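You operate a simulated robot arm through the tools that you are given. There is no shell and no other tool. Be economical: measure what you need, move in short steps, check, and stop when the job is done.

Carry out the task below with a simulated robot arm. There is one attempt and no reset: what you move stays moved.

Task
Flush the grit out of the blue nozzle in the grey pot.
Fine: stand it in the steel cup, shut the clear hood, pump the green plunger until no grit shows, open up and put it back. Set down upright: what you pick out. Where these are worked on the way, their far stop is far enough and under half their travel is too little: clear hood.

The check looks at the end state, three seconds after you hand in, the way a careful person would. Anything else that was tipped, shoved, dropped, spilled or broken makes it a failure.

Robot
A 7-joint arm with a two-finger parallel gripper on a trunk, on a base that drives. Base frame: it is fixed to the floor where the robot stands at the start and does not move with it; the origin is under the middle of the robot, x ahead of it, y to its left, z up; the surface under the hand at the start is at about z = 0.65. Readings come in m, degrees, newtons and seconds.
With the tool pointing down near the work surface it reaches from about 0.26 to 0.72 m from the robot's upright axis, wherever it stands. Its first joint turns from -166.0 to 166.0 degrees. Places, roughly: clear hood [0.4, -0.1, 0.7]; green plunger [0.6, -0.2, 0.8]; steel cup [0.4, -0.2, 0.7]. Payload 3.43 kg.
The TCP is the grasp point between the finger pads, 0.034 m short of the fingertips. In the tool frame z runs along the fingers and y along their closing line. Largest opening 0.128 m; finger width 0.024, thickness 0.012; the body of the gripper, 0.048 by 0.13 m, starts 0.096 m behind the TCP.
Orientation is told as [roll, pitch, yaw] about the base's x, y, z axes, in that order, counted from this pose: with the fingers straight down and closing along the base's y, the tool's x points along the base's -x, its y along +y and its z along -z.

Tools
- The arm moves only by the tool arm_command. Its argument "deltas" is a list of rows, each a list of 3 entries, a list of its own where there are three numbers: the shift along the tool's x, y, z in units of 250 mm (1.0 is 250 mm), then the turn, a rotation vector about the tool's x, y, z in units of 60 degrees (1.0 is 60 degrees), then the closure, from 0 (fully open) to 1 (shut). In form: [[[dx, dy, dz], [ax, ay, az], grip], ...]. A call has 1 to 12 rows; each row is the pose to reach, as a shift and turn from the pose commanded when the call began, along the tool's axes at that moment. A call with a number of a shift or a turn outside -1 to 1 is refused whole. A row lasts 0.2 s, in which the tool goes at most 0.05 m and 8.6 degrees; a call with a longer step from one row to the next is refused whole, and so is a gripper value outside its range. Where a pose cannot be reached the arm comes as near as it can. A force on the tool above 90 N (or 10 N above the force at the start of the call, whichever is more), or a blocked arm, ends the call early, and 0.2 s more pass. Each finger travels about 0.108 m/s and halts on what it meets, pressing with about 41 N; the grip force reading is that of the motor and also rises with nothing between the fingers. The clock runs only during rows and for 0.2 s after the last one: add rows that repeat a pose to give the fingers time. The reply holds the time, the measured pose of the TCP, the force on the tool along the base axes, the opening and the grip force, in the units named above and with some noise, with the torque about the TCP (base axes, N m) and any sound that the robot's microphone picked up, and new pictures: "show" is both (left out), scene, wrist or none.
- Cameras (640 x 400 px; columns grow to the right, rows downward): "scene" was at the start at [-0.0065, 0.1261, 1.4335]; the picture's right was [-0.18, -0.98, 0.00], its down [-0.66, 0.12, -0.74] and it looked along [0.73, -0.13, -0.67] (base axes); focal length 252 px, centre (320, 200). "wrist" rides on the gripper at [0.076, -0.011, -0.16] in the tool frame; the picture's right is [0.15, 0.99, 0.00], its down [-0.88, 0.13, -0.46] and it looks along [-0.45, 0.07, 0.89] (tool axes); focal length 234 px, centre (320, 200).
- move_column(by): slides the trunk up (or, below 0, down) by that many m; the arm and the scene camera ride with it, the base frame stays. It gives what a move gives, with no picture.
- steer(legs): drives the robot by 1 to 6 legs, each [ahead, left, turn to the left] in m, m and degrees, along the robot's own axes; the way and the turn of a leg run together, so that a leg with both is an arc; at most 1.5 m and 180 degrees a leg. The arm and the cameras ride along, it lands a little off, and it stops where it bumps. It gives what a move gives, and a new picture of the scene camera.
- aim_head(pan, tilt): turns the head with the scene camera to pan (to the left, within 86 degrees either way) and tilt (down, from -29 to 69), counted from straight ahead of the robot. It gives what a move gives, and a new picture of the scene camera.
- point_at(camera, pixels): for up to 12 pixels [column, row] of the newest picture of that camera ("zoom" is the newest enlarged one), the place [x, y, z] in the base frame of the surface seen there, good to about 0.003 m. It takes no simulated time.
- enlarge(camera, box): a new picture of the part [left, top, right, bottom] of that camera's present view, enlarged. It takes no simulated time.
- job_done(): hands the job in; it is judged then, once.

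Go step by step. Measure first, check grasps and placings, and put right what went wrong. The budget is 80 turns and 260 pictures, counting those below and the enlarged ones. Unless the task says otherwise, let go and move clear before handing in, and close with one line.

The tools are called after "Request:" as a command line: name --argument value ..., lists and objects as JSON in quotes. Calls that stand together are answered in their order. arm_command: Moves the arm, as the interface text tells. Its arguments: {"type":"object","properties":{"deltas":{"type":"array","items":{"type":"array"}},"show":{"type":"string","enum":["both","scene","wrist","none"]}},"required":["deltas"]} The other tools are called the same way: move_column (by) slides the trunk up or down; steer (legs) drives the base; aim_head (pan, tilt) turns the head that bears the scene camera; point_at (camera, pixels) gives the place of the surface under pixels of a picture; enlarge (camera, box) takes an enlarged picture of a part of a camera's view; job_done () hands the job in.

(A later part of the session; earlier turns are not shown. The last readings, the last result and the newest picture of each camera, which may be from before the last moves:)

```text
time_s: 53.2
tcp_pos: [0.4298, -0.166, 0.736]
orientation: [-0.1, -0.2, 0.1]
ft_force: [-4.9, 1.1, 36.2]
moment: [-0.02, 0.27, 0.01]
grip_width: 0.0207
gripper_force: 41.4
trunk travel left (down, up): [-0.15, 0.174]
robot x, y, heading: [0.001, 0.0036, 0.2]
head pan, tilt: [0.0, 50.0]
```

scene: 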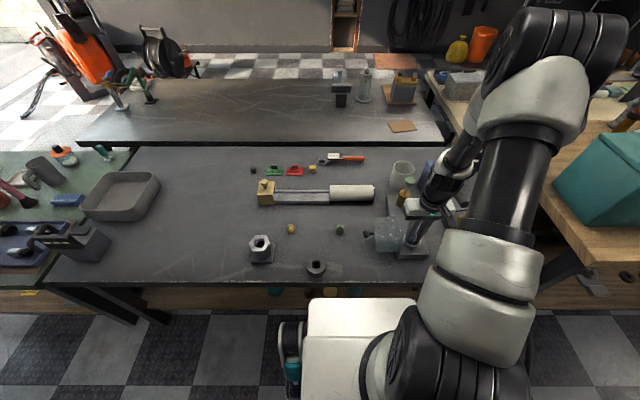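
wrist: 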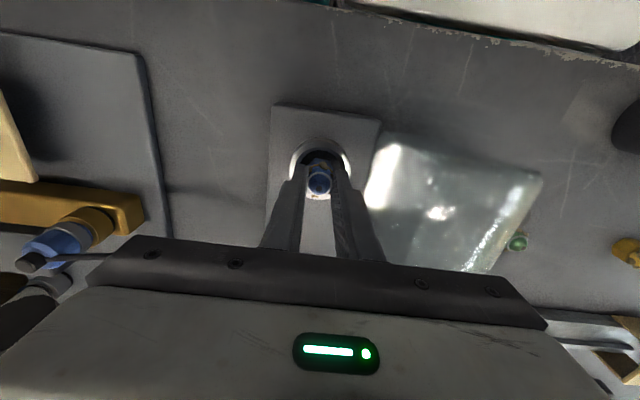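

It is seated (36 N). I will ease off the load, open to about 0.045 m and rise.

Request:
arm_command --deltas '[[[0, 0, -0.007], [0, 0, 0], 1], [[0, 0, -0.007], [0, 0, 0], 0.82], [[0, 0, -0.007], [0, 0, 0], 0.75], [[0, 0, -0.007], [0, 0, 0], 0.65], [[0, 0, -0.007], [0, 0, 0], 0.65], [[0, 0, -0.1], [0, 0, 0], 0.65], [[0, 0, -0.25], [0, 0, 0], 0.65], [[0, 0, -0.42], [0, 0, 0], 0.65], [[0, 0, -0.6], [0, 0, 0], 0.65], [[0, 0, -0.6], [0, 0, 0], 0.65]]'

Request:
enlarge --camera "wrist" --box '[260, 80, 420, 200]'

Request:
enlarge --camera "scene" --box '[360, 180, 450, 270]'

```text
time_s: 55.4
tcp_pos: [0.4282, -0.1643, 0.8843]
orientation: [0.0, 0.0, 0.2]
ft_force: [0.0, 0.5, 0.5]
moment: [0.02, 0.0, 0.01]
grip_width: 0.0449
gripper_force: 0.1
trunk travel left (down, up): [-0.15, 0.174]
robot x, y, heading: [-0.0037, 0.0014, -0.1]
head pan, tilt: [0.0, 50.0]
```

scene: 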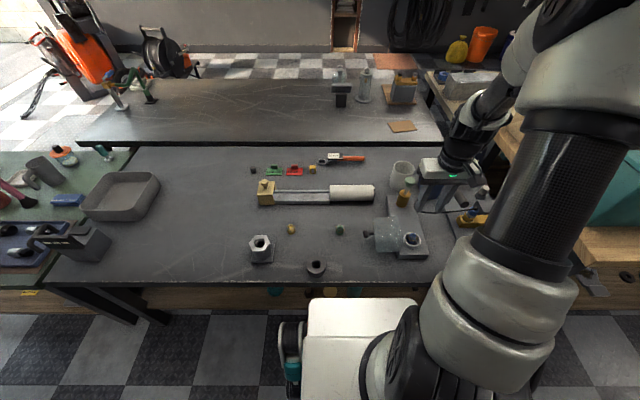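
wrist: 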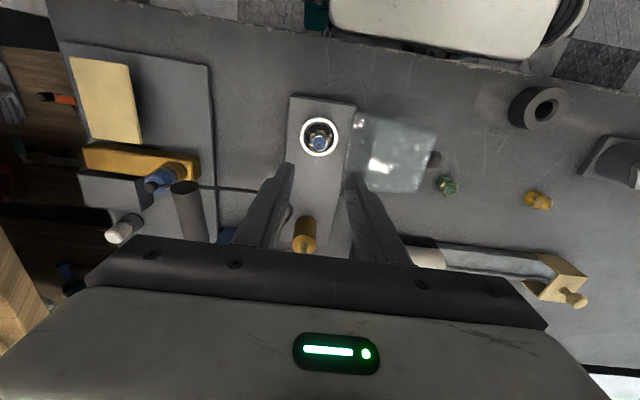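

```text
3.33 times, centred on (340, 140) of wrist
```

zoom: 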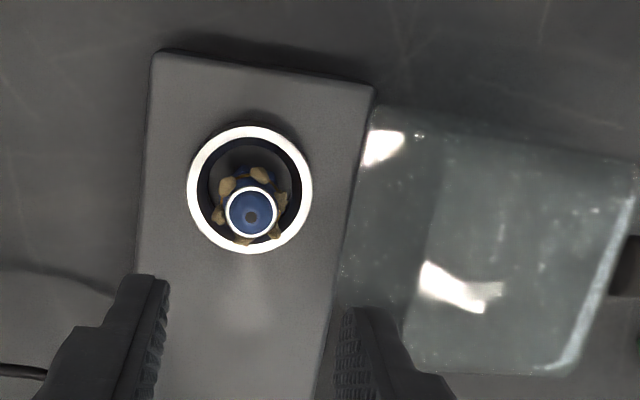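

```text
4.44 times, centred on (405, 225) of scene
```

zoom: 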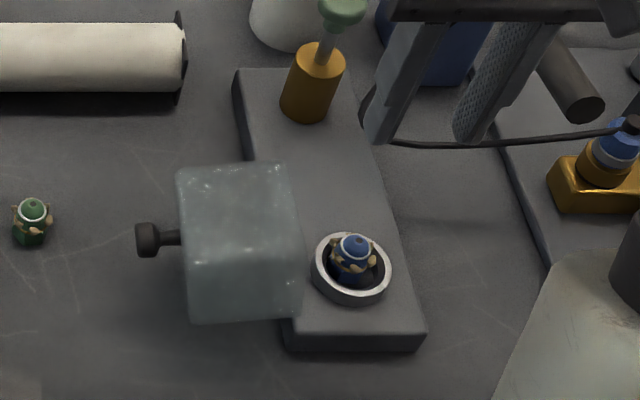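

The nozzle stands upright in the cup. Now I will measure the knob, the hood edges and the plunger.

Request:
point_at --camera "zoom" --pixels '[[148, 230], [148, 248], [148, 240], [172, 238], [185, 180], [195, 310], [285, 170], [300, 305], [342, 12], [318, 60], [330, 38], [300, 315]]'

Request:
enlarge --camera "scene" --box '[360, 210, 400, 250]'

```text
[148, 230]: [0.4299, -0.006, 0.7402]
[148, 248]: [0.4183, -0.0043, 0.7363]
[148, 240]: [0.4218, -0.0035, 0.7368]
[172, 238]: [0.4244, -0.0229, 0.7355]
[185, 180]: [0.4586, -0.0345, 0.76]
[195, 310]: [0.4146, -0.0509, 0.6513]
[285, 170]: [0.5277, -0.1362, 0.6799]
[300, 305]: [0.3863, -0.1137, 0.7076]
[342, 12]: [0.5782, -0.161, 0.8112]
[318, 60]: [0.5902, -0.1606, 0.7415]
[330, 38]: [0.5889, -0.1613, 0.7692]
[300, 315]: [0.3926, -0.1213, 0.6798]
```

```text
10.00 times, centred on (380, 230) of scene
```

zoom: 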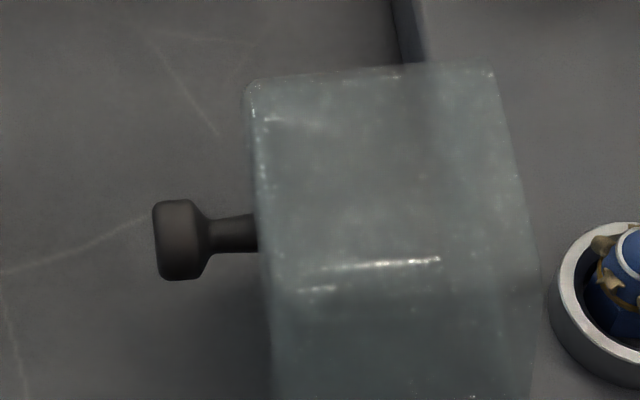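

The knob head centres near (0.429,-0.009,0.731), and the hinge is near y -0.117, z 0.683. I will turn the tool 90° so the fingers close along x, and hover over the knob.

Request:
arm_command --deltas '[[[0, 0.09, 0], [0, 0, 0.142], 0.65], [[0, 0.18, 0], [0, 0, 0.284], 0.65], [[0, 0.27, 0], [0, 0, 0.426], 0.65], [[0, 0.36, 0], [0, 0, 0.568], 0.65], [[0, 0.45, 0], [0, 0, 0.71], 0.65], [[0, 0.54, 0], [0, 0, 0.852], 0.65], [[0, 0.632, 0], [0, 0, 0.99], 0.65], [[0, 0.632, 0], [0, 0, 0.99], 0.65]]' --show "none"

Request:
arm_command --deltas '[[[0, 0, 0], [0, 0, 0.13], 0.65], [[0, 0, 0], [0, 0, 0.26], 0.65], [[0, 0, 0], [0, 0, 0.39], 0.65], [[0, 0, 0], [0, 0, 0.51], 0.65], [[0, 0, 0], [0, 0, 0.51], 0.65]]'

Request:
enlarge --camera "wrist" --box '[260, 80, 400, 200]'

```text
time_s: 57.2
tcp_pos: [0.429, -0.006, 0.884]
orientation: [-0.1, 0.0, -59.4]
ft_force: [0.0, 0.1, 0.9]
moment: [0.03, 0.0, -0.01]
grip_width: 0.0448
gripper_force: 0.1
trunk travel left (down, up): [-0.15, 0.174]
robot x, y, heading: [0.0023, 0.0012, -0.1]
head pan, tilt: [0.0, 50.0]
```

```text
time_s: 58.4
tcp_pos: [0.4304, -0.0073, 0.8838]
orientation: [0.0, 0.0, -90.0]
ft_force: [0.3, 0.8, -0.1]
moment: [0.01, -0.01, 0.02]
grip_width: 0.0447
gripper_force: 0.0
trunk travel left (down, up): [-0.15, 0.174]
robot x, y, heading: [-0.0004, 0.004, 0.0]
head pan, tilt: [0.0, 50.0]
```

scene: 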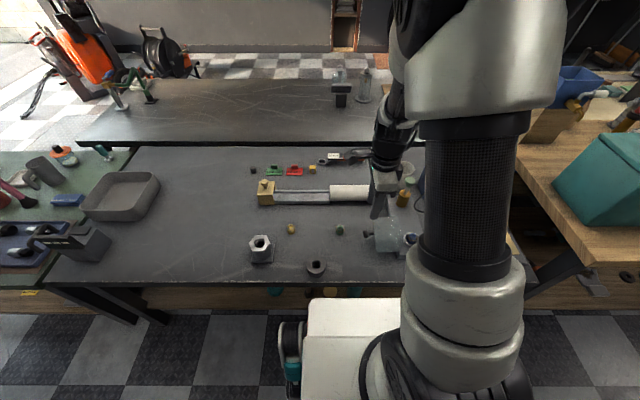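
wrist: 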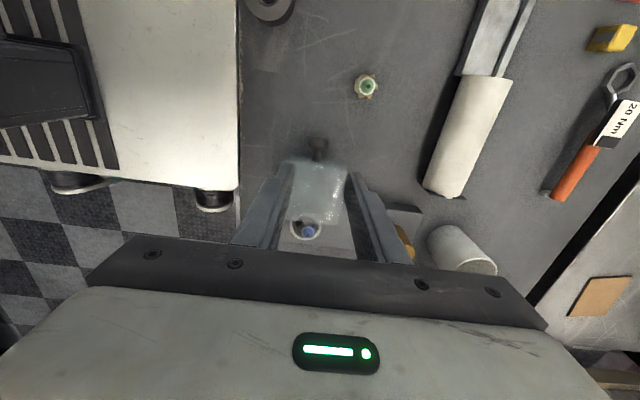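

```text
3.33 times, centred on (330, 140) of wrist
```

zoom: 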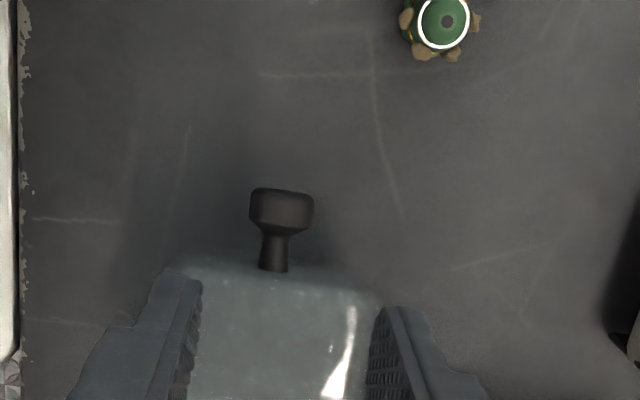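

Request:
point_at --camera "zoom" --pixels '[[283, 210], [255, 210], [308, 212], [282, 192], [282, 228], [275, 262], [275, 275]]'

```text
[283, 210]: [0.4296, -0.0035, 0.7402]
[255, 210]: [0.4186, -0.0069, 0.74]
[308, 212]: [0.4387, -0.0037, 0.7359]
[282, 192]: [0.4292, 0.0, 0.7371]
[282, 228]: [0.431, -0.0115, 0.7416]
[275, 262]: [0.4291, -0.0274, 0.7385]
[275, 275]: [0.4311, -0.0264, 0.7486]
```

The knob head is centred at (0.429,-0.004,0.732). I will descend, with tips about 13 mm under its centre, and grip it.

Request:
arm_command --deltas '[[[0.012, -0.004, 0.15], [0, 0, 0], 0.65], [[0.012, -0.004, 0.3], [0, 0, 0], 0.65], [[0.012, -0.004, 0.42], [0, 0, 0], 0.65], [[0.012, -0.004, 0.5], [0, 0, 0], 0.65], [[0.012, -0.004, 0.523], [0, 0, 0], 0.65], [[0.012, -0.004, 0.523], [0, 0, 0], 0.75], [[0.012, -0.004, 0.523], [0, 0, 0], 0.85], [[0.012, -0.004, 0.523], [0, 0, 0], 1], [[0.012, -0.004, 0.523], [0, 0, 0], 1]]'

Request:
enlarge --camera "scene" --box '[350, 180, 440, 270]'

```text
time_s: 60.4
tcp_pos: [0.4273, -0.0027, 0.7532]
orientation: [-0.2, -0.1, -89.8]
ft_force: [-8.8, -0.9, -3.4]
moment: [0.38, 0.23, 0.0]
grip_width: 0.025
gripper_force: 44.7
trunk travel left (down, up): [-0.15, 0.174]
robot x, y, heading: [0.0007, 0.0015, 0.0]
head pan, tilt: [0.0, 50.0]
```

scene: 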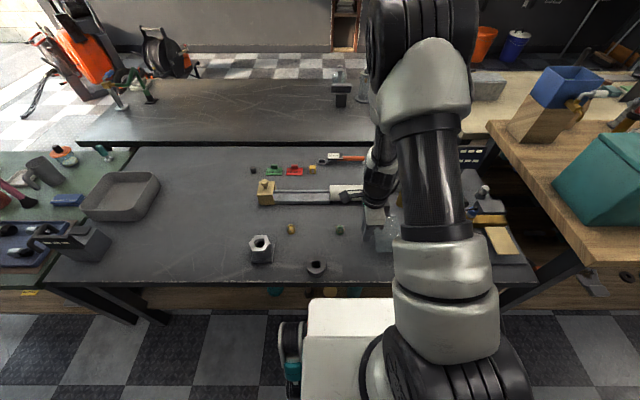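
wrist: 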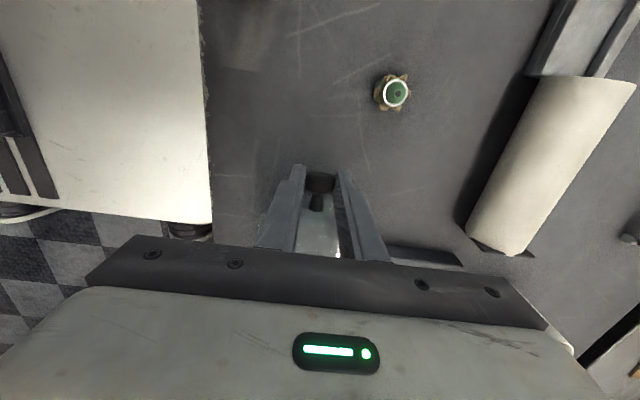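

```text
4.44 times, centred on (395, 225) of scene
```

zoom: 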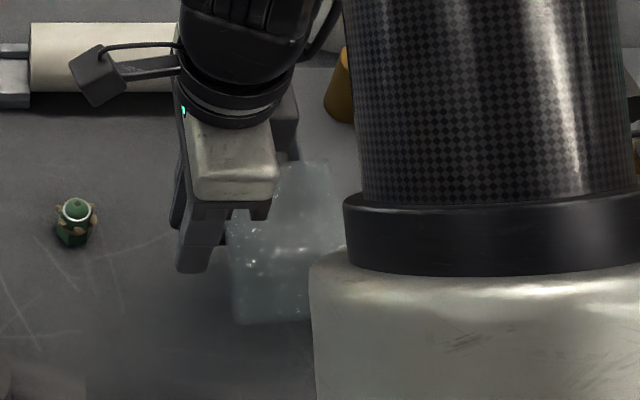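

The knob is gripped (0.025 m). I will swing it along the hinge arc 30° and check the force.

Request:
arm_command --deltas '[[[-0.02, 0, -0.038], [0, 0, 0], 1], [[-0.041, 0, -0.076], [0, 0, 0], 1], [[-0.067, 0, -0.11], [0, 0, 0], 1], [[-0.094, 0, -0.143], [0, 0, 0], 1], [[-0.125, 0, -0.173], [0, 0, 0], 1], [[-0.158, 0, -0.2], [0, 0, 0], 1]]'

```text
time_s: 61.8
tcp_pos: [0.4285, -0.0415, 0.804]
orientation: [-0.1, 0.2, -89.8]
ft_force: [-13.5, 12.7, -0.8]
moment: [1.58, 0.28, -0.08]
grip_width: 0.025
gripper_force: 45.1
trunk travel left (down, up): [-0.15, 0.174]
robot x, y, heading: [-0.0022, 0.0032, -0.1]
head pan, tilt: [0.0, 50.0]
```

scene: 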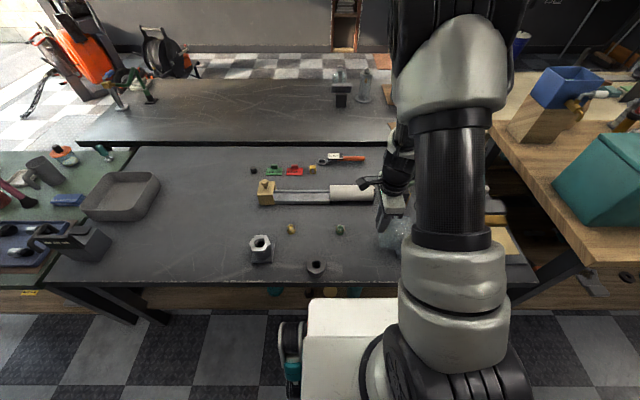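
wrist: 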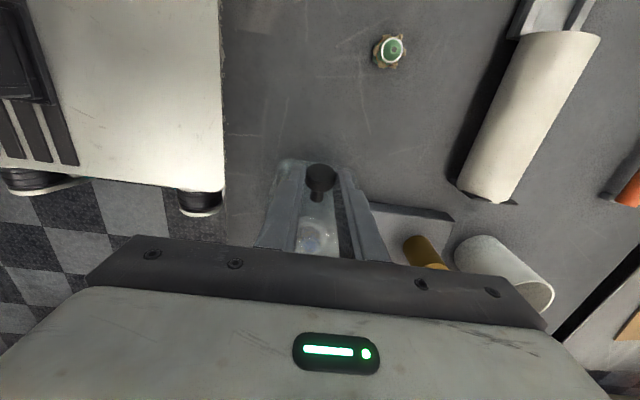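

The hood is following with modest force. I will continue to closed.

Request:
arm_command --deltas '[[[-0.055, 0, -0.035], [0, 0, 0], 1], [[-0.113, 0, -0.062], [0, 0, 0], 1], [[-0.175, 0, -0.083], [0, 0, 0], 1], [[-0.238, 0, -0.094], [0, 0, 0], 1], [[-0.302, 0, -0.096], [0, 0, 0], 1], [[-0.366, 0, -0.091], [0, 0, 0], 1], [[-0.428, 0, -0.078], [0, 0, 0], 1], [[-0.49, 0, -0.056], [0, 0, 0], 1], [[-0.49, 0, -0.056], [0, 0, 0], 1]]'

Request:
enlarge --camera "scene" --box '[350, 180, 440, 270]'

```text
time_s: 63.8
tcp_pos: [0.4278, -0.1672, 0.8176]
orientation: [-0.1, 0.1, -90.1]
ft_force: [-11.8, 3.4, 12.0]
moment: [1.08, 0.34, 0.08]
grip_width: 0.0249
gripper_force: 44.7
trunk travel left (down, up): [-0.15, 0.174]
robot x, y, heading: [0.0044, 0.0033, -0.1]
head pan, tilt: [0.0, 50.0]
```

scene: 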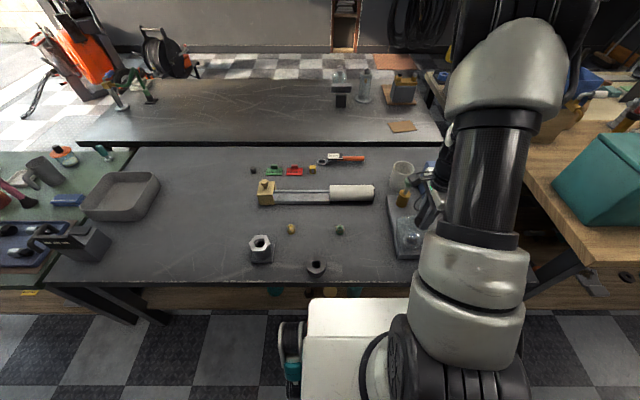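
wrist: 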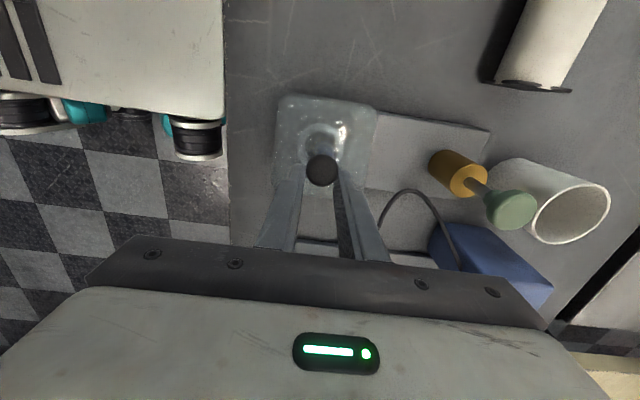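

```text
4.44 times, centred on (395, 225) of scene
```

zoom: 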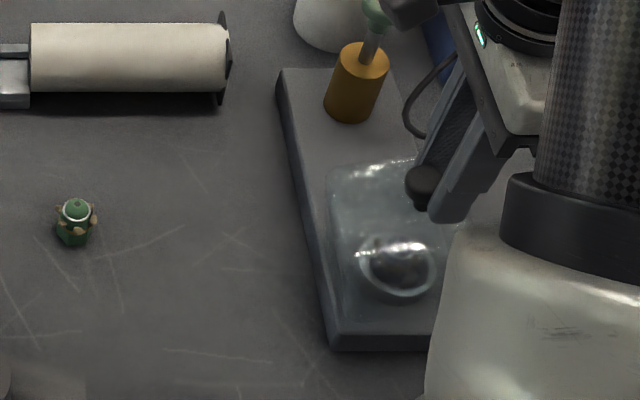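

The hood is shut over the cup. I will release the knob, rise and look at the plunger.

Request:
arm_command --deltas '[[[0, 0, 0], [0, 0, 0], 0.85], [[0, 0, 0], [0, 0, 0], 0.7], [[0, 0, 0], [0, 0, 0], 0.6], [[0, 0, -0.1], [0, 0, 0], 0.6], [[0, 0, -0.25], [0, 0, 0], 0.6], [[0, 0.1, -0.4], [0, 0, 0], 0.6], [[0, 0.2, -0.45], [0, 0, 0], 0.6], [[0, 0.2, -0.45], [0, 0, 0], 0.6]]'

Request:
enlarge --camera "wrist" --box '[260, 60, 460, 220]'

Request:
enlarge --camera "scene" --box '[370, 150, 460, 260]'

```text
time_s: 65.6
tcp_pos: [0.48, -0.1657, 0.9297]
orientation: [0.0, 0.0, -89.9]
ft_force: [-0.7, 1.2, -0.3]
moment: [-0.02, -0.01, -0.02]
grip_width: 0.0511
gripper_force: 0.0
trunk travel left (down, up): [-0.15, 0.174]
robot x, y, heading: [-0.0019, 0.0005, 0.1]
head pan, tilt: [0.0, 50.0]
```

scene: 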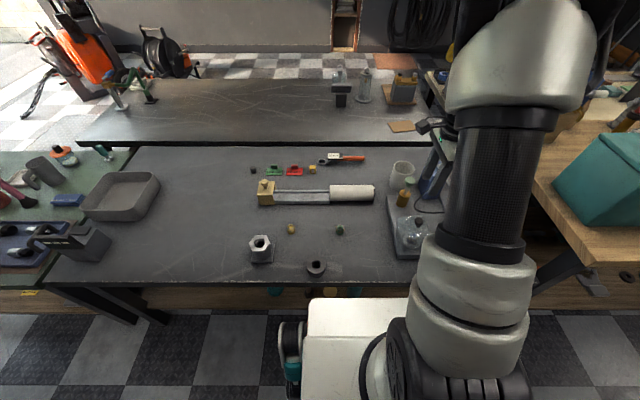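
wrist: 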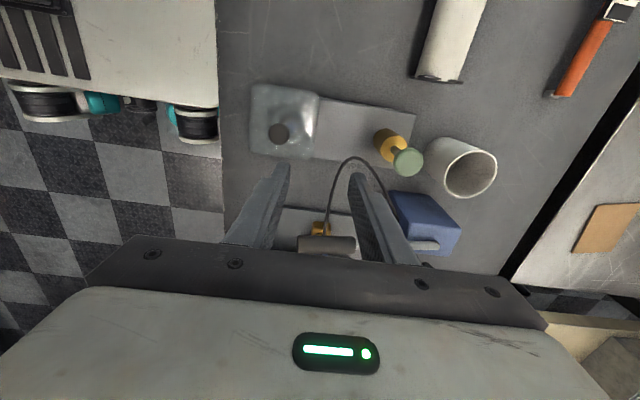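

```text
2.50 times, centred on (360, 140) of wrist
```

zoom: 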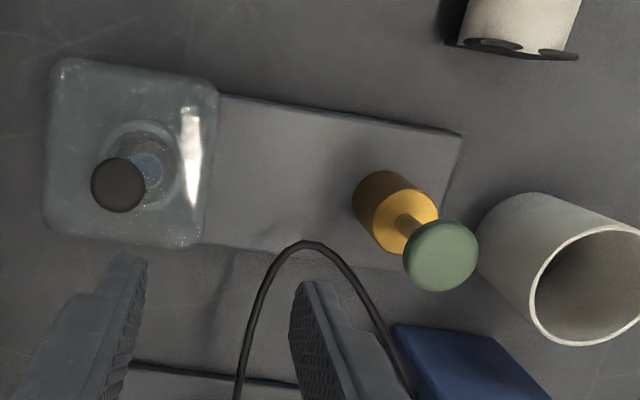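

```text
3.64 times, centred on (415, 205) of scene
```

zoom: 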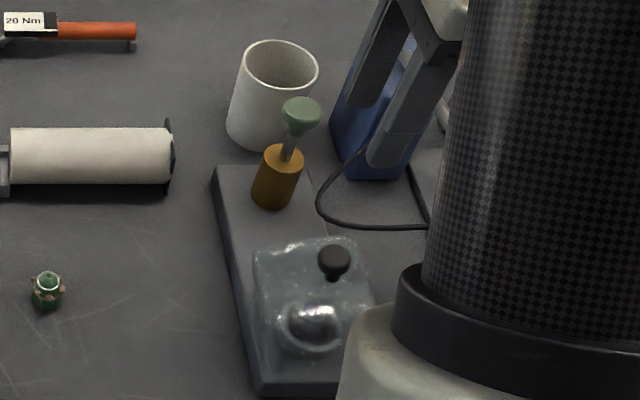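

Request:
point_at --camera "zoom" --pixels '[[302, 110], [284, 105], [318, 108], [300, 98], [300, 128], [285, 150], [278, 160], [275, 205]]'

Request:
point_at --camera "wrist" --pixels '[[408, 162], [395, 158], [421, 163], [408, 150], [408, 174], [381, 142], [430, 150], [400, 195], [462, 230]]'

```text
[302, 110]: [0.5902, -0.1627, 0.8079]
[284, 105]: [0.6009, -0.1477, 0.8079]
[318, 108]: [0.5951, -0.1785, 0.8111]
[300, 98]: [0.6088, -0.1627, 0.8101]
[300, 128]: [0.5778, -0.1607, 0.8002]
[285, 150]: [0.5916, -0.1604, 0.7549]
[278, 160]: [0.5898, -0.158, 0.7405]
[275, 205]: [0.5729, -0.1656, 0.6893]
```

```text
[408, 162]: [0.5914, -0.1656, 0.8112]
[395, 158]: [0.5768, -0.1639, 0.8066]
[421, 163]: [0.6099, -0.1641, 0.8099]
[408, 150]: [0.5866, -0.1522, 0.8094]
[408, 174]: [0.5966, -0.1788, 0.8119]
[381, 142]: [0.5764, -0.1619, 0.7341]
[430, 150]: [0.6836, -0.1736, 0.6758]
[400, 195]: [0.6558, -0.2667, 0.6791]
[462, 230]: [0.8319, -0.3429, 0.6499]
```

The plunger head is centred at (0.594,-0.164) with its top at 0.811 over the body top at 0.741. I will close the fingers, stop just above it, then push down 20 mm to feel it.

Request:
arm_command --deltas '[[[0.007, 0.15, 0], [0, 0, 0], 0.8], [[0.007, 0.3, 0], [0, 0, 0], 1], [[0.007, 0.456, 0], [0, 0, 0], 1], [[0.007, 0.456, 0.15], [0, 0, 0], 1], [[0.007, 0.456, 0.28], [0, 0, 0], 1], [[0.007, 0.456, 0.28], [0, 0, 0], 1], [[0.007, 0.456, 0.33], [0, 0, 0], 1], [[0.007, 0.456, 0.37], [0, 0, 0], 1], [[0.007, 0.456, 0.41], [0, 0, 0], 1], [[0.007, 0.456, 0.41], [0, 0, 0], 1]]'

Request:
enlarge --camera "scene" --box '[370, 150, 460, 260]'

```text
time_s: 67.8
tcp_pos: [0.5929, -0.1643, 0.8274]
orientation: [0.0, 0.0, -89.9]
ft_force: [0.3, 0.0, 0.9]
moment: [0.0, 0.0, 0.0]
grip_width: 0.0
gripper_force: 33.0
trunk travel left (down, up): [-0.15, 0.174]
robot x, y, heading: [-0.0003, 0.0021, 0.0]
head pan, tilt: [0.0, 50.0]
```

scene: 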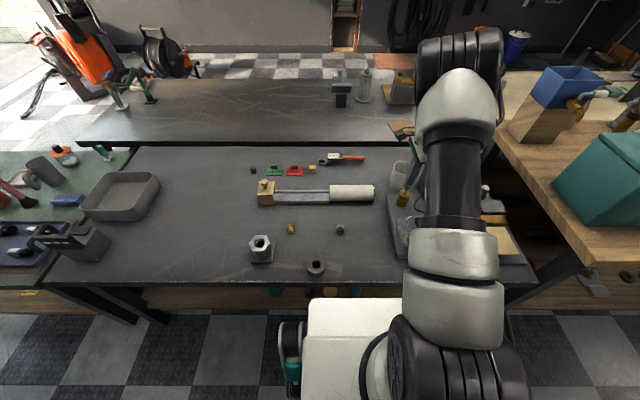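
wrist: 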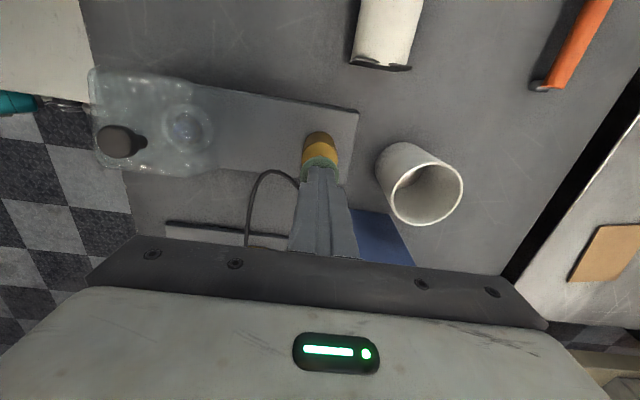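

```text
3.64 times, centred on (415, 205) of scene
```

zoom: 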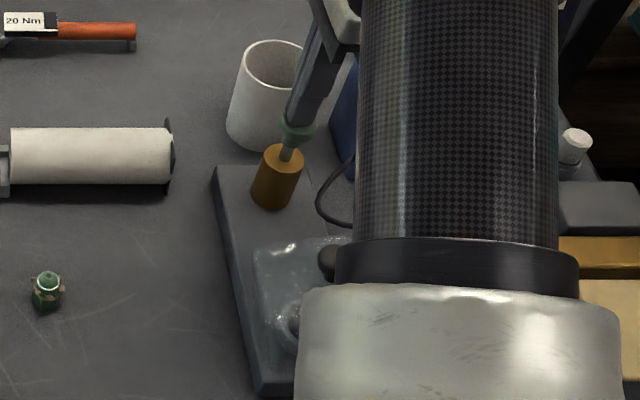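

The plunger goes down with almost no resistance. I will press on in small steps toward its stop.

Request:
arm_command --deltas '[[[0, 0, 0.03], [0, 0, 0], 1], [[0, 0, 0.06], [0, 0, 0], 1], [[0, 0, 0.09], [0, 0, 0], 1], [[0, 0, 0.11], [0, 0, 0], 1], [[0, 0, 0.11], [0, 0, 0], 1]]'

Request:
enlarge --camera "scene" --box '[370, 150, 460, 260]'

Request:
enlarge --camera "wrist" --box '[80, 60, 240, 180]'

```text
time_s: 69.0
tcp_pos: [0.5926, -0.1636, 0.8062]
orientation: [0.6, 0.0, -90.0]
ft_force: [-10.7, 4.6, 49.0]
moment: [0.07, 0.35, 0.0]
grip_width: 0.0
gripper_force: 33.0
trunk travel left (down, up): [-0.15, 0.174]
robot x, y, heading: [0.0004, 0.0043, -0.1]
head pan, tilt: [0.0, 50.0]
```

scene: 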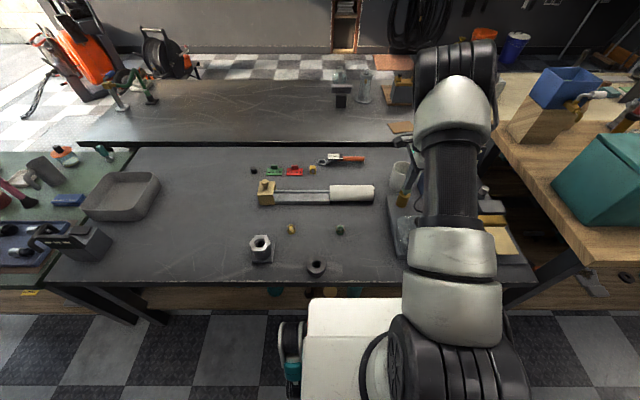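
wrist: 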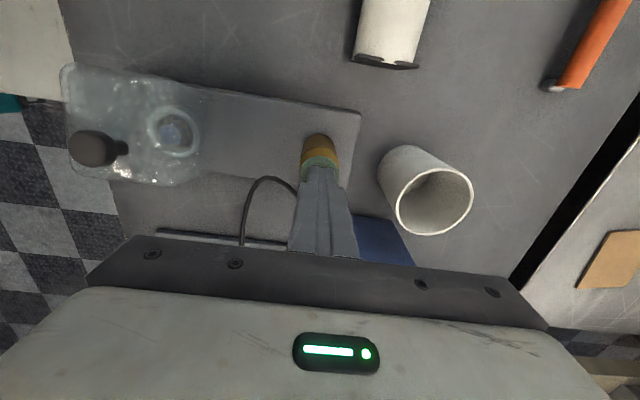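

```text
3.64 times, centred on (415, 205) of scene
```

zoom: 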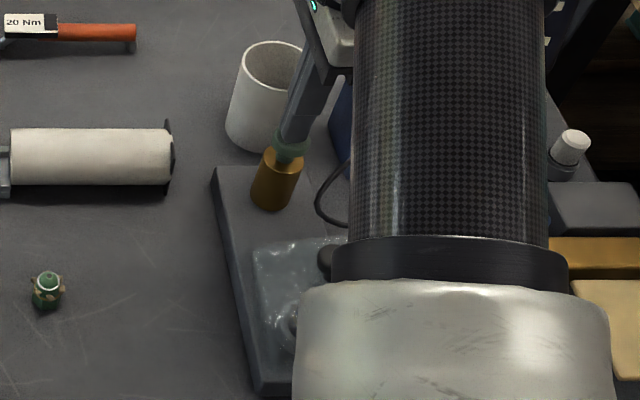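

```text
3.33 times, centred on (160, 120) of wrist
```

zoom: 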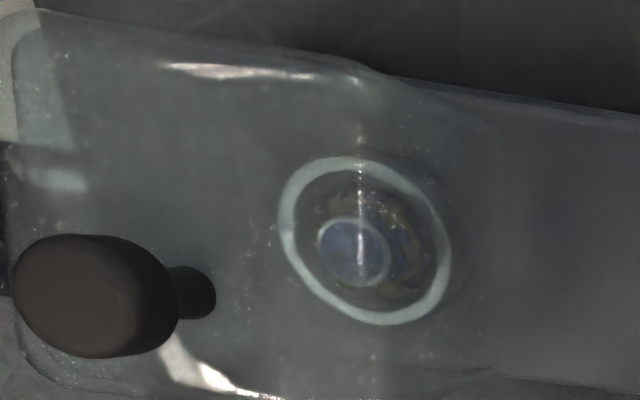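

The plunger meets its stop with the tips at 0.772, after about 40 mm of travel. I will rise to see whether it springs back.

Request:
arm_command --deltas '[[[0, 0, -0.1], [0, 0, 0], 1], [[0, 0, -0.2], [0, 0, 0], 1], [[0, 0, -0.27], [0, 0, 0], 1], [[0, 0, -0.27], [0, 0, 0], 1]]'

Request:
enlarge --camera "scene" --box '[370, 150, 460, 260]'

Request:
enlarge --camera "wrist" --box '[80, 60, 240, 180]'

```text
time_s: 70.0
tcp_pos: [0.5925, -0.1644, 0.8676]
orientation: [0.0, 0.0, -89.8]
ft_force: [0.2, 0.2, 0.0]
moment: [0.03, -0.01, 0.01]
grip_width: 0.0001
gripper_force: 33.2
trunk travel left (down, up): [-0.15, 0.174]
robot x, y, heading: [-0.0, 0.0005, -0.1]
head pan, tilt: [0.0, 50.0]
```

scene: 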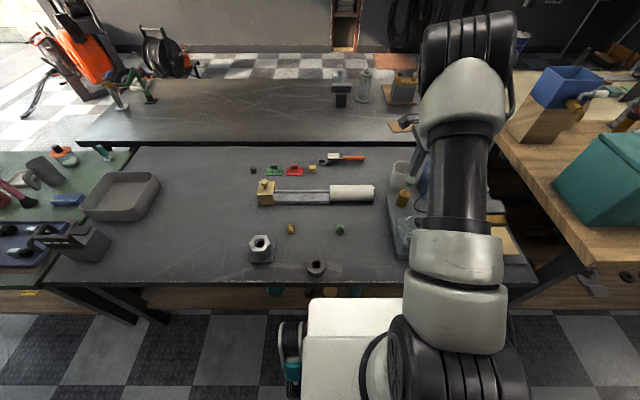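
wrist: 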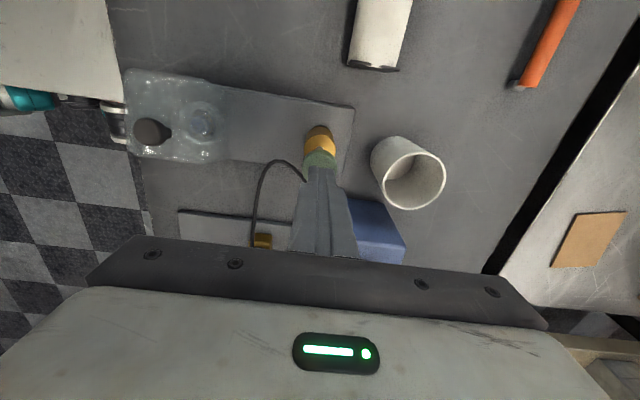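

```text
3.64 times, centred on (415, 205) of scene
```

zoom: 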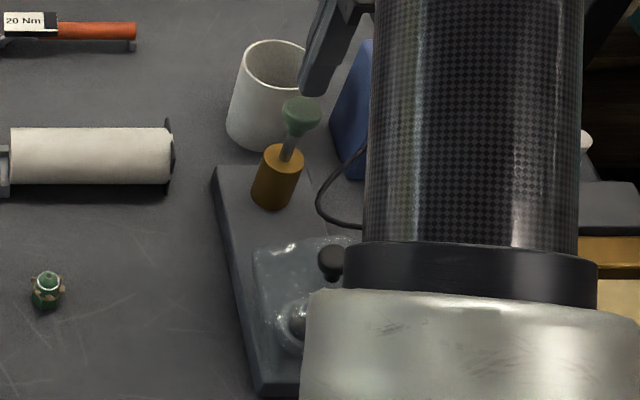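

```text
3.33 times, centred on (160, 120) of wrist
```

zoom: 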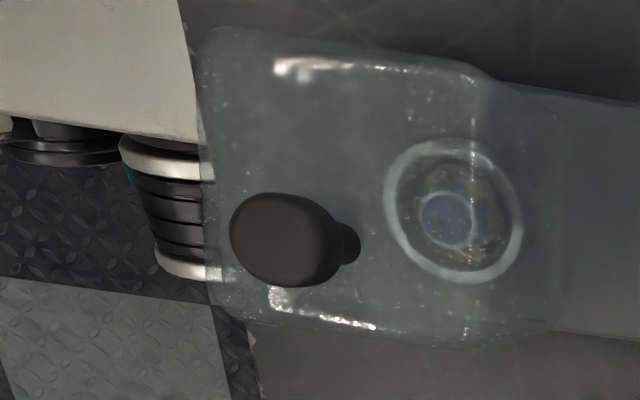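

The plunger springs back by itself. I will pump three strokes per call and check for grit.

Request:
arm_command --deltas '[[[0, 0, 0.15], [0, 0, 0], 1], [[0, 0, 0.258], [0, 0, 0], 1], [[0, 0, 0.15], [0, 0, 0], 1], [[0, 0, 0.02], [0, 0, 0], 1], [[0, 0, 0.15], [0, 0, 0], 1], [[0, 0, 0.258], [0, 0, 0], 1], [[0, 0, 0.15], [0, 0, 0], 1], [[0, 0, 0.02], [0, 0, 0], 1], [[0, 0, 0.15], [0, 0, 0], 1], [[0, 0, 0.258], [0, 0, 0], 1], [[0, 0, 0.15], [0, 0, 0], 1], [[0, 0, 0.0], [0, 0, 0], 1]]' --show "wrist"

Request:
enlarge --camera "wrist" --box '[160, 80, 240, 150]'

```text
time_s: 72.6
tcp_pos: [0.5921, -0.1649, 0.8689]
orientation: [-0.1, 0.1, -90.0]
ft_force: [0.4, 0.0, -1.3]
moment: [0.01, 0.0, 0.0]
grip_width: 0.0
gripper_force: 33.0
trunk travel left (down, up): [-0.15, 0.174]
robot x, y, heading: [0.0018, 0.0035, 0.3]
head pan, tilt: [0.0, 50.0]
```

wrist: 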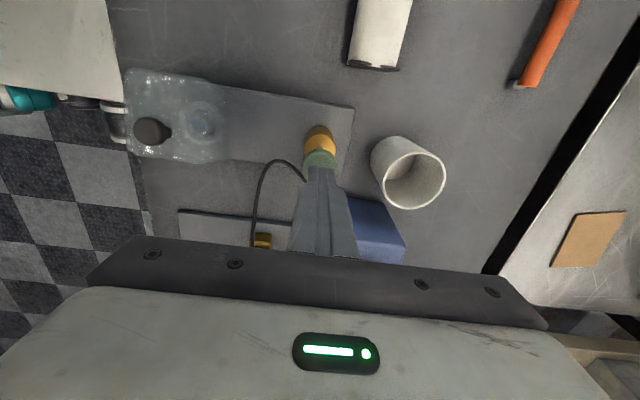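

```text
5.71 times, centred on (200, 115) of wrist
```

zoom: 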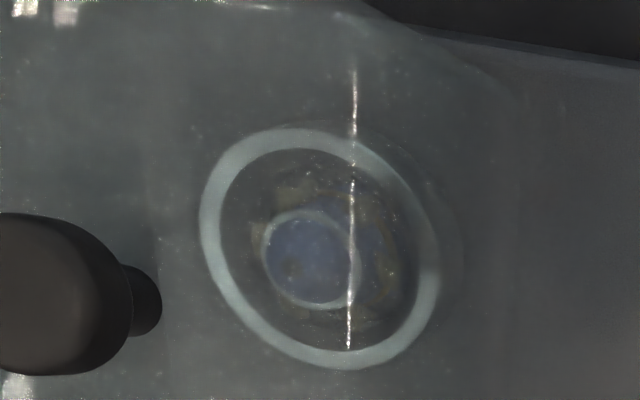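

Brown grit is still visible around the nozzle, and the fast strokes may have been shallow. I will pump slower with a pause at the bottom.

Request:
arm_command --deltas '[[[0, 0, 0.15], [0, 0, 0], 1], [[0, 0, 0.262], [0, 0, 0], 1], [[0, 0, 0.262], [0, 0, 0], 1], [[0, 0, 0.262], [0, 0, 0], 1], [[0, 0, 0.12], [0, 0, 0], 1], [[0, 0, 0.0], [0, 0, 0], 1], [[0, 0, 0.15], [0, 0, 0], 1], [[0, 0, 0.262], [0, 0, 0], 1], [[0, 0, 0.262], [0, 0, 0], 1], [[0, 0, 0.262], [0, 0, 0], 1], [[0, 0, 0.12], [0, 0, 0], 1], [[0, 0, 0.0], [0, 0, 0], 1]]' --show "wrist"

Request:
enlarge --camera "wrist" --box '[160, 80, 240, 150]'

```text
time_s: 75.2
tcp_pos: [0.5926, -0.1633, 0.8664]
orientation: [-0.1, 0.1, -89.9]
ft_force: [0.0, -0.4, -0.9]
moment: [0.0, 0.0, 0.01]
grip_width: 0.0
gripper_force: 33.1
trunk travel left (down, up): [-0.15, 0.174]
robot x, y, heading: [-0.0046, 0.0026, -0.1]
head pan, tilt: [0.0, 50.0]
```

wrist: 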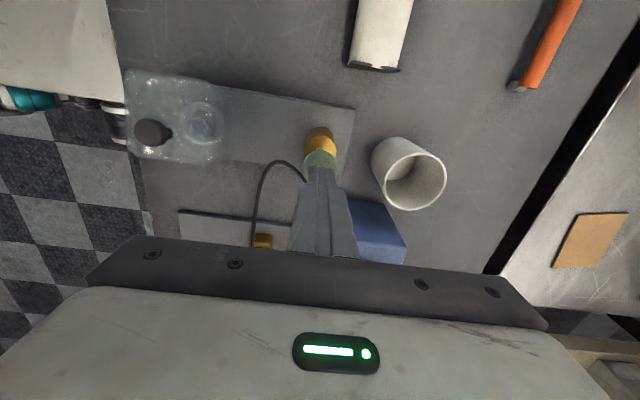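

```text
5.71 times, centred on (200, 115) of wrist
```

zoom: 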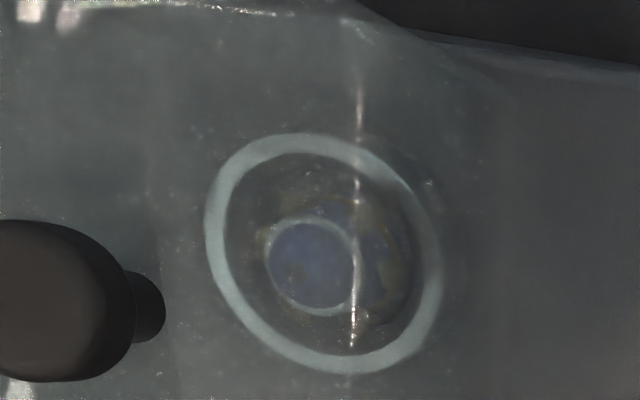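

The grit looks reduced, but some is still there at zoom (390,270). I will pump more.

Request:
arm_command --deltas '[[[0, 0, 0.15], [0, 0, 0], 1], [[0, 0, 0.262], [0, 0, 0], 1], [[0, 0, 0.262], [0, 0, 0], 1], [[0, 0, 0.262], [0, 0, 0], 1], [[0, 0, 0.12], [0, 0, 0], 1], [[0, 0, 0.0], [0, 0, 0], 1], [[0, 0, 0.15], [0, 0, 0], 1], [[0, 0, 0.262], [0, 0, 0], 1], [[0, 0, 0.262], [0, 0, 0], 1], [[0, 0, 0.262], [0, 0, 0], 1], [[0, 0, 0.12], [0, 0, 0], 1], [[0, 0, 0.0], [0, 0, 0], 1]]' --show "none"

Request:
arm_command --deltas '[[[0, 0, 0.15], [0, 0, 0], 1], [[0, 0, 0.262], [0, 0, 0], 1], [[0, 0, 0.262], [0, 0, 0], 1], [[0, 0, 0.262], [0, 0, 0], 1], [[0, 0, 0.12], [0, 0, 0], 1], [[0, 0, 0.0], [0, 0, 0], 1], [[0, 0, 0.15], [0, 0, 0], 1], [[0, 0, 0.262], [0, 0, 0], 1], [[0, 0, 0.262], [0, 0, 0], 1], [[0, 0, 0.262], [0, 0, 0], 1], [[0, 0, 0.12], [0, 0, 0], 1], [[0, 0, 0.0], [0, 0, 0], 1]]' --show "wrist"

Request:
enlarge --camera "wrist" --box '[160, 80, 240, 150]'

```text
time_s: 77.8
tcp_pos: [0.5931, -0.1626, 0.8672]
orientation: [-0.2, 0.0, -89.9]
ft_force: [0.7, 0.5, 0.1]
moment: [0.0, -0.02, -0.02]
grip_width: 0.0001
gripper_force: 32.1
trunk travel left (down, up): [-0.15, 0.174]
robot x, y, heading: [0.0003, 0.0001, 0.2]
head pan, tilt: [0.0, 50.0]
```

```text
time_s: 80.4
tcp_pos: [0.5929, -0.1626, 0.8669]
orientation: [-0.1, 0.1, -89.8]
ft_force: [-0.6, 0.1, -0.7]
moment: [-0.01, -0.02, -0.01]
grip_width: 0.0
gripper_force: 32.7
trunk travel left (down, up): [-0.15, 0.174]
robot x, y, heading: [-0.0006, 0.0017, 0.2]
head pan, tilt: [0.0, 50.0]
```

wrist: 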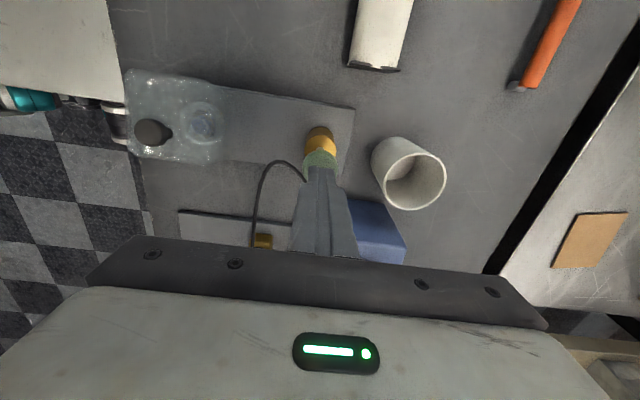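

```text
5.71 times, centred on (200, 115) of wrist
```

zoom: 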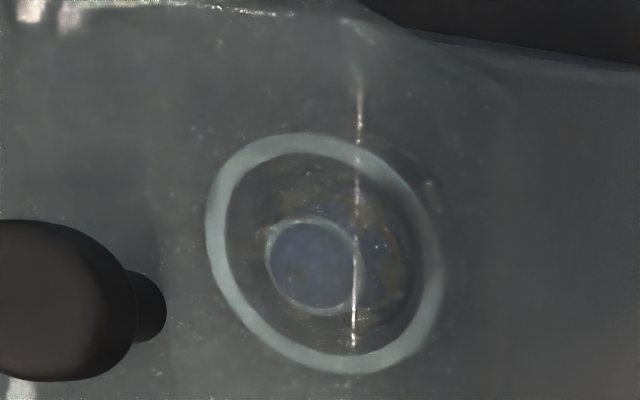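

I need a clearer view, so I will take the hand off and look straight down into the hood.

Request:
arm_command --deltas '[[[0, 0, -0.15], [0, 0, 0], 1], [[0.05, -0.18, -0.2], [0, 0, 0], 1], [[0.1, -0.36, -0.2], [0, 0, 0], 1], [[0.15, -0.54, -0.2], [0, 0, 0], 1], [[0.2, -0.64, -0.2], [0, 0, 0], 1], [[0.2, -0.64, -0.2], [0, 0, 0], 1]]'

Request:
enlarge --camera "wrist" --box '[260, 100, 380, 200]'

Request:
enlarge --camera "scene" --box '[380, 200, 440, 260]'

```text
time_s: 81.8
tcp_pos: [0.4331, -0.1133, 0.9169]
orientation: [0.0, 0.1, -89.9]
ft_force: [0.0, 0.8, -0.5]
moment: [-0.01, -0.03, 0.0]
grip_width: 0.0001
gripper_force: 33.0
trunk travel left (down, up): [-0.15, 0.174]
robot x, y, heading: [-0.0001, 0.0001, 0.0]
head pan, tilt: [0.0, 50.0]
```

scene: 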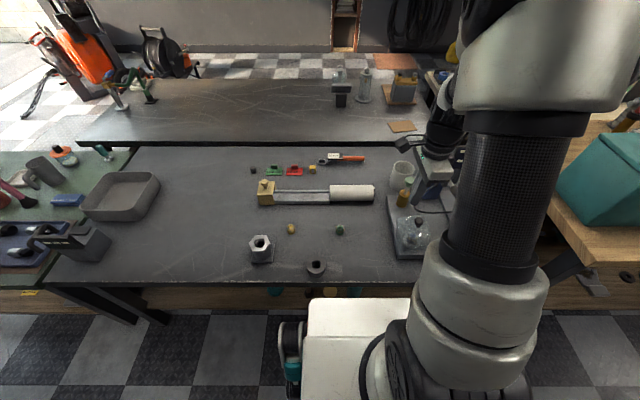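
wrist: 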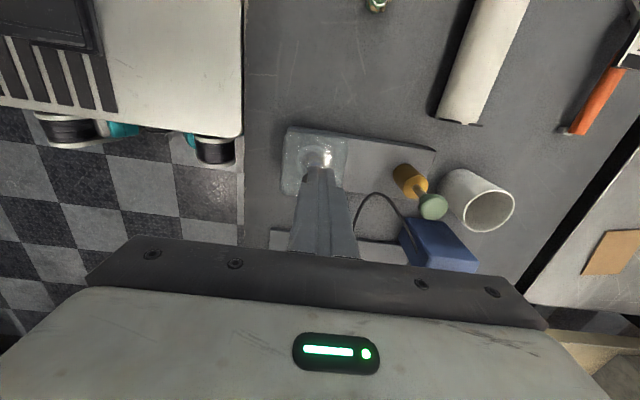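

```text
4.00 times, centred on (320, 150) of wrist
```

zoom: 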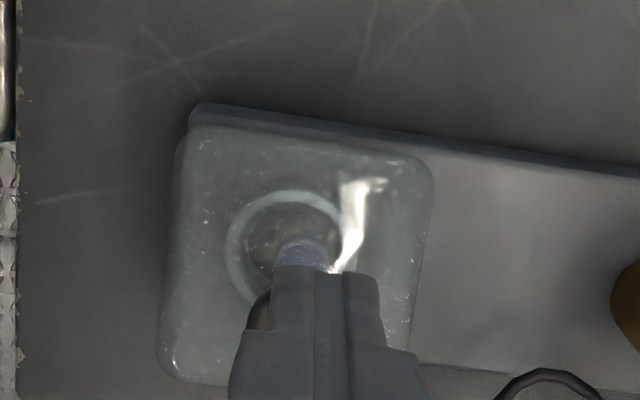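

```text
6.67 times, centred on (410, 230) of scene
```

zoom: 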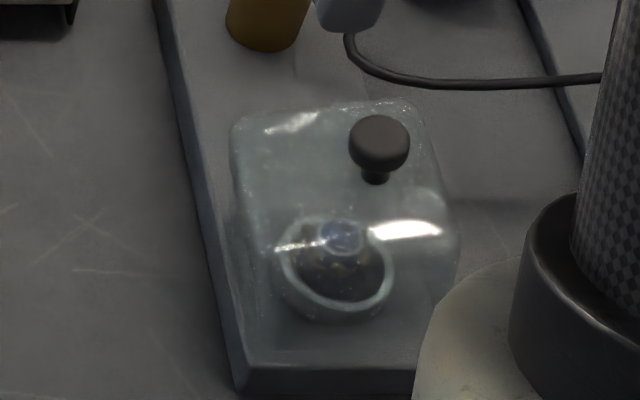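

Request:
enlarge --camera "scene" --box '[402, 217, 422, 233]'

Request:
enlarge --camera "wrist" --box '[298, 142, 338, 176]'

```text
16.00 times, centred on (412, 225) of scene
```

zoom: 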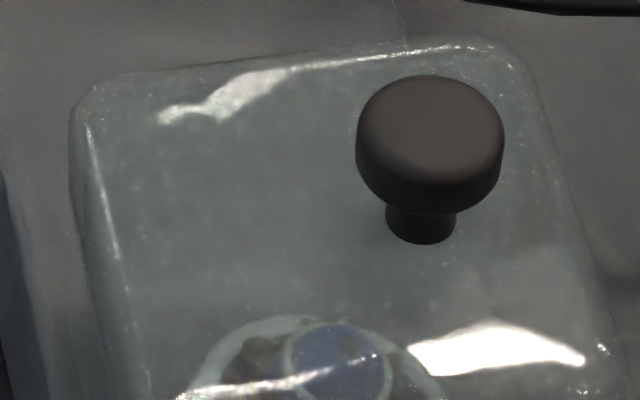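

```text
11.76 times, centred on (318, 159) of wrist
```

zoom: 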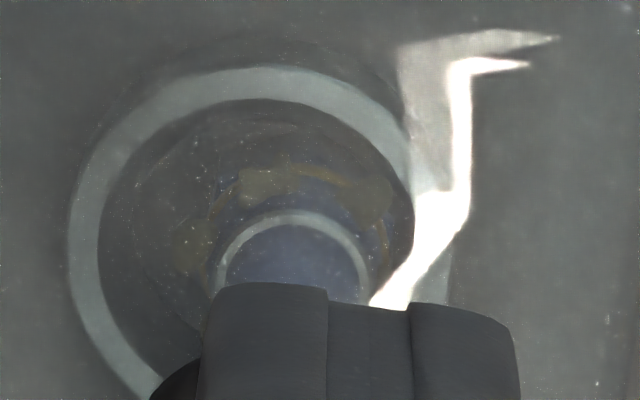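

Grit is still on the nozzle at wrist-zoom (270,185) and (355,195). I will check whether the hood is truly level and shut.

Request:
enlarge --camera "scene" --box '[385, 205, 435, 265]'

Request:
point_at --camera "wrist" --pixels '[[290, 135], [340, 142], [287, 185], [310, 133], [344, 165], [300, 145]]'

Request:
point_at --camera "scene" --pixels '[[404, 220], [416, 217], [404, 232], [419, 232], [415, 222]]'

```text
6.67 times, centred on (410, 235) of scene
```

zoom: 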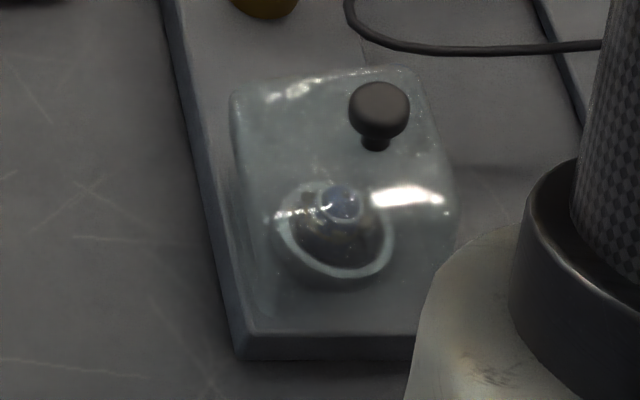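

```text
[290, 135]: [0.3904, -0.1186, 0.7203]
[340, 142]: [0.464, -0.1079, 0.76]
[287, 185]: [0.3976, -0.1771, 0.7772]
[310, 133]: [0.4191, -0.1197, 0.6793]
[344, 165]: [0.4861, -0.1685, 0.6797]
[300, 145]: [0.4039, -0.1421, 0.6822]
```

```text
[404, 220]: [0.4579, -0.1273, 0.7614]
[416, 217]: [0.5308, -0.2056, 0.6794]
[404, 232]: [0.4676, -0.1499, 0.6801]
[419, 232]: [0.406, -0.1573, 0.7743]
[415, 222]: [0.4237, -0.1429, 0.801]
```

The hood's top slopes from z 0.760 near the hinge to 0.777 at the far side, so it is about 13° short of shut. I will press its far edge down with closed fingertips.

Request:
arm_command --deltas '[[[-0.15, -0.016, 0], [0, 0, 0], 1], [[-0.288, -0.016, 0], [0, 0, 0], 1], [[-0.288, -0.016, 0.18], [0, 0, 0], 1], [[-0.288, -0.016, 0.34], [0, 0, 0], 1], [[-0.288, -0.016, 0.38], [0, 0, 0], 1], [[-0.288, -0.016, 0.42], [0, 0, 0], 1], [[-0.288, -0.016, 0.45], [0, 0, 0], 1], [[-0.288, -0.016, 0.46], [0, 0, 0], 1], [[-0.288, -0.016, 0.46], [0, 0, 0], 1]]'

Request:
enlarge --camera "scene" --box '[385, 195, 445, 265]'

```text
time_s: 83.8
tcp_pos: [0.4289, -0.1937, 0.8066]
orientation: [0.6, -0.5, -90.4]
ft_force: [-2.8, -33.8, 42.6]
moment: [-0.81, 0.18, 0.2]
grip_width: 0.0
gripper_force: 32.8
trunk travel left (down, up): [-0.15, 0.174]
robot x, y, heading: [-0.0001, -0.0007, 0.1]
head pan, tilt: [0.0, 50.0]
```

scene: 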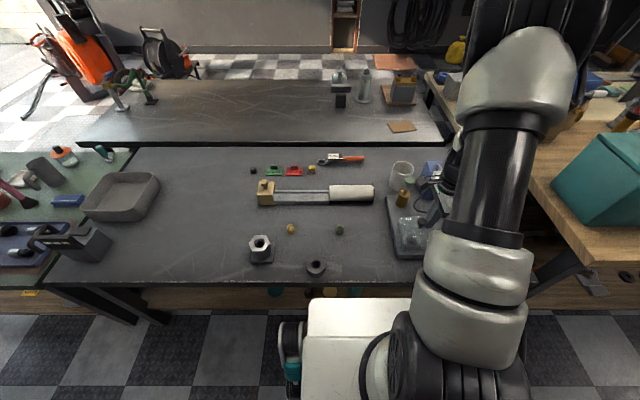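
wrist: 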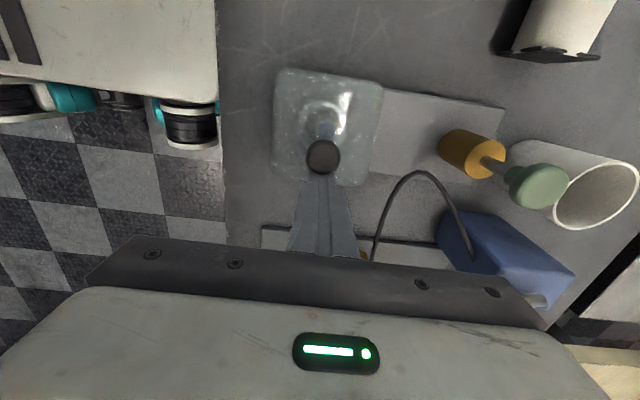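

```text
5.71 times, centred on (415, 230) of scene
```

zoom: 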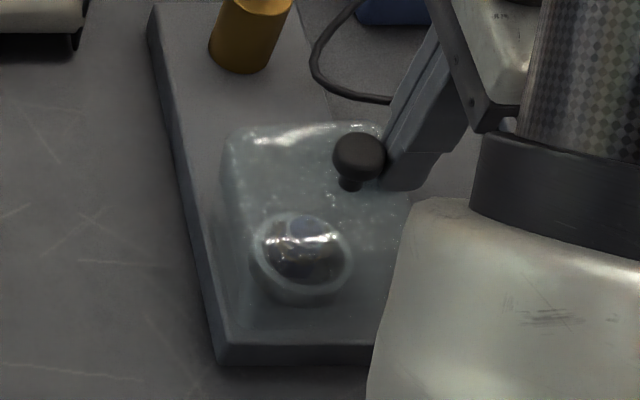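

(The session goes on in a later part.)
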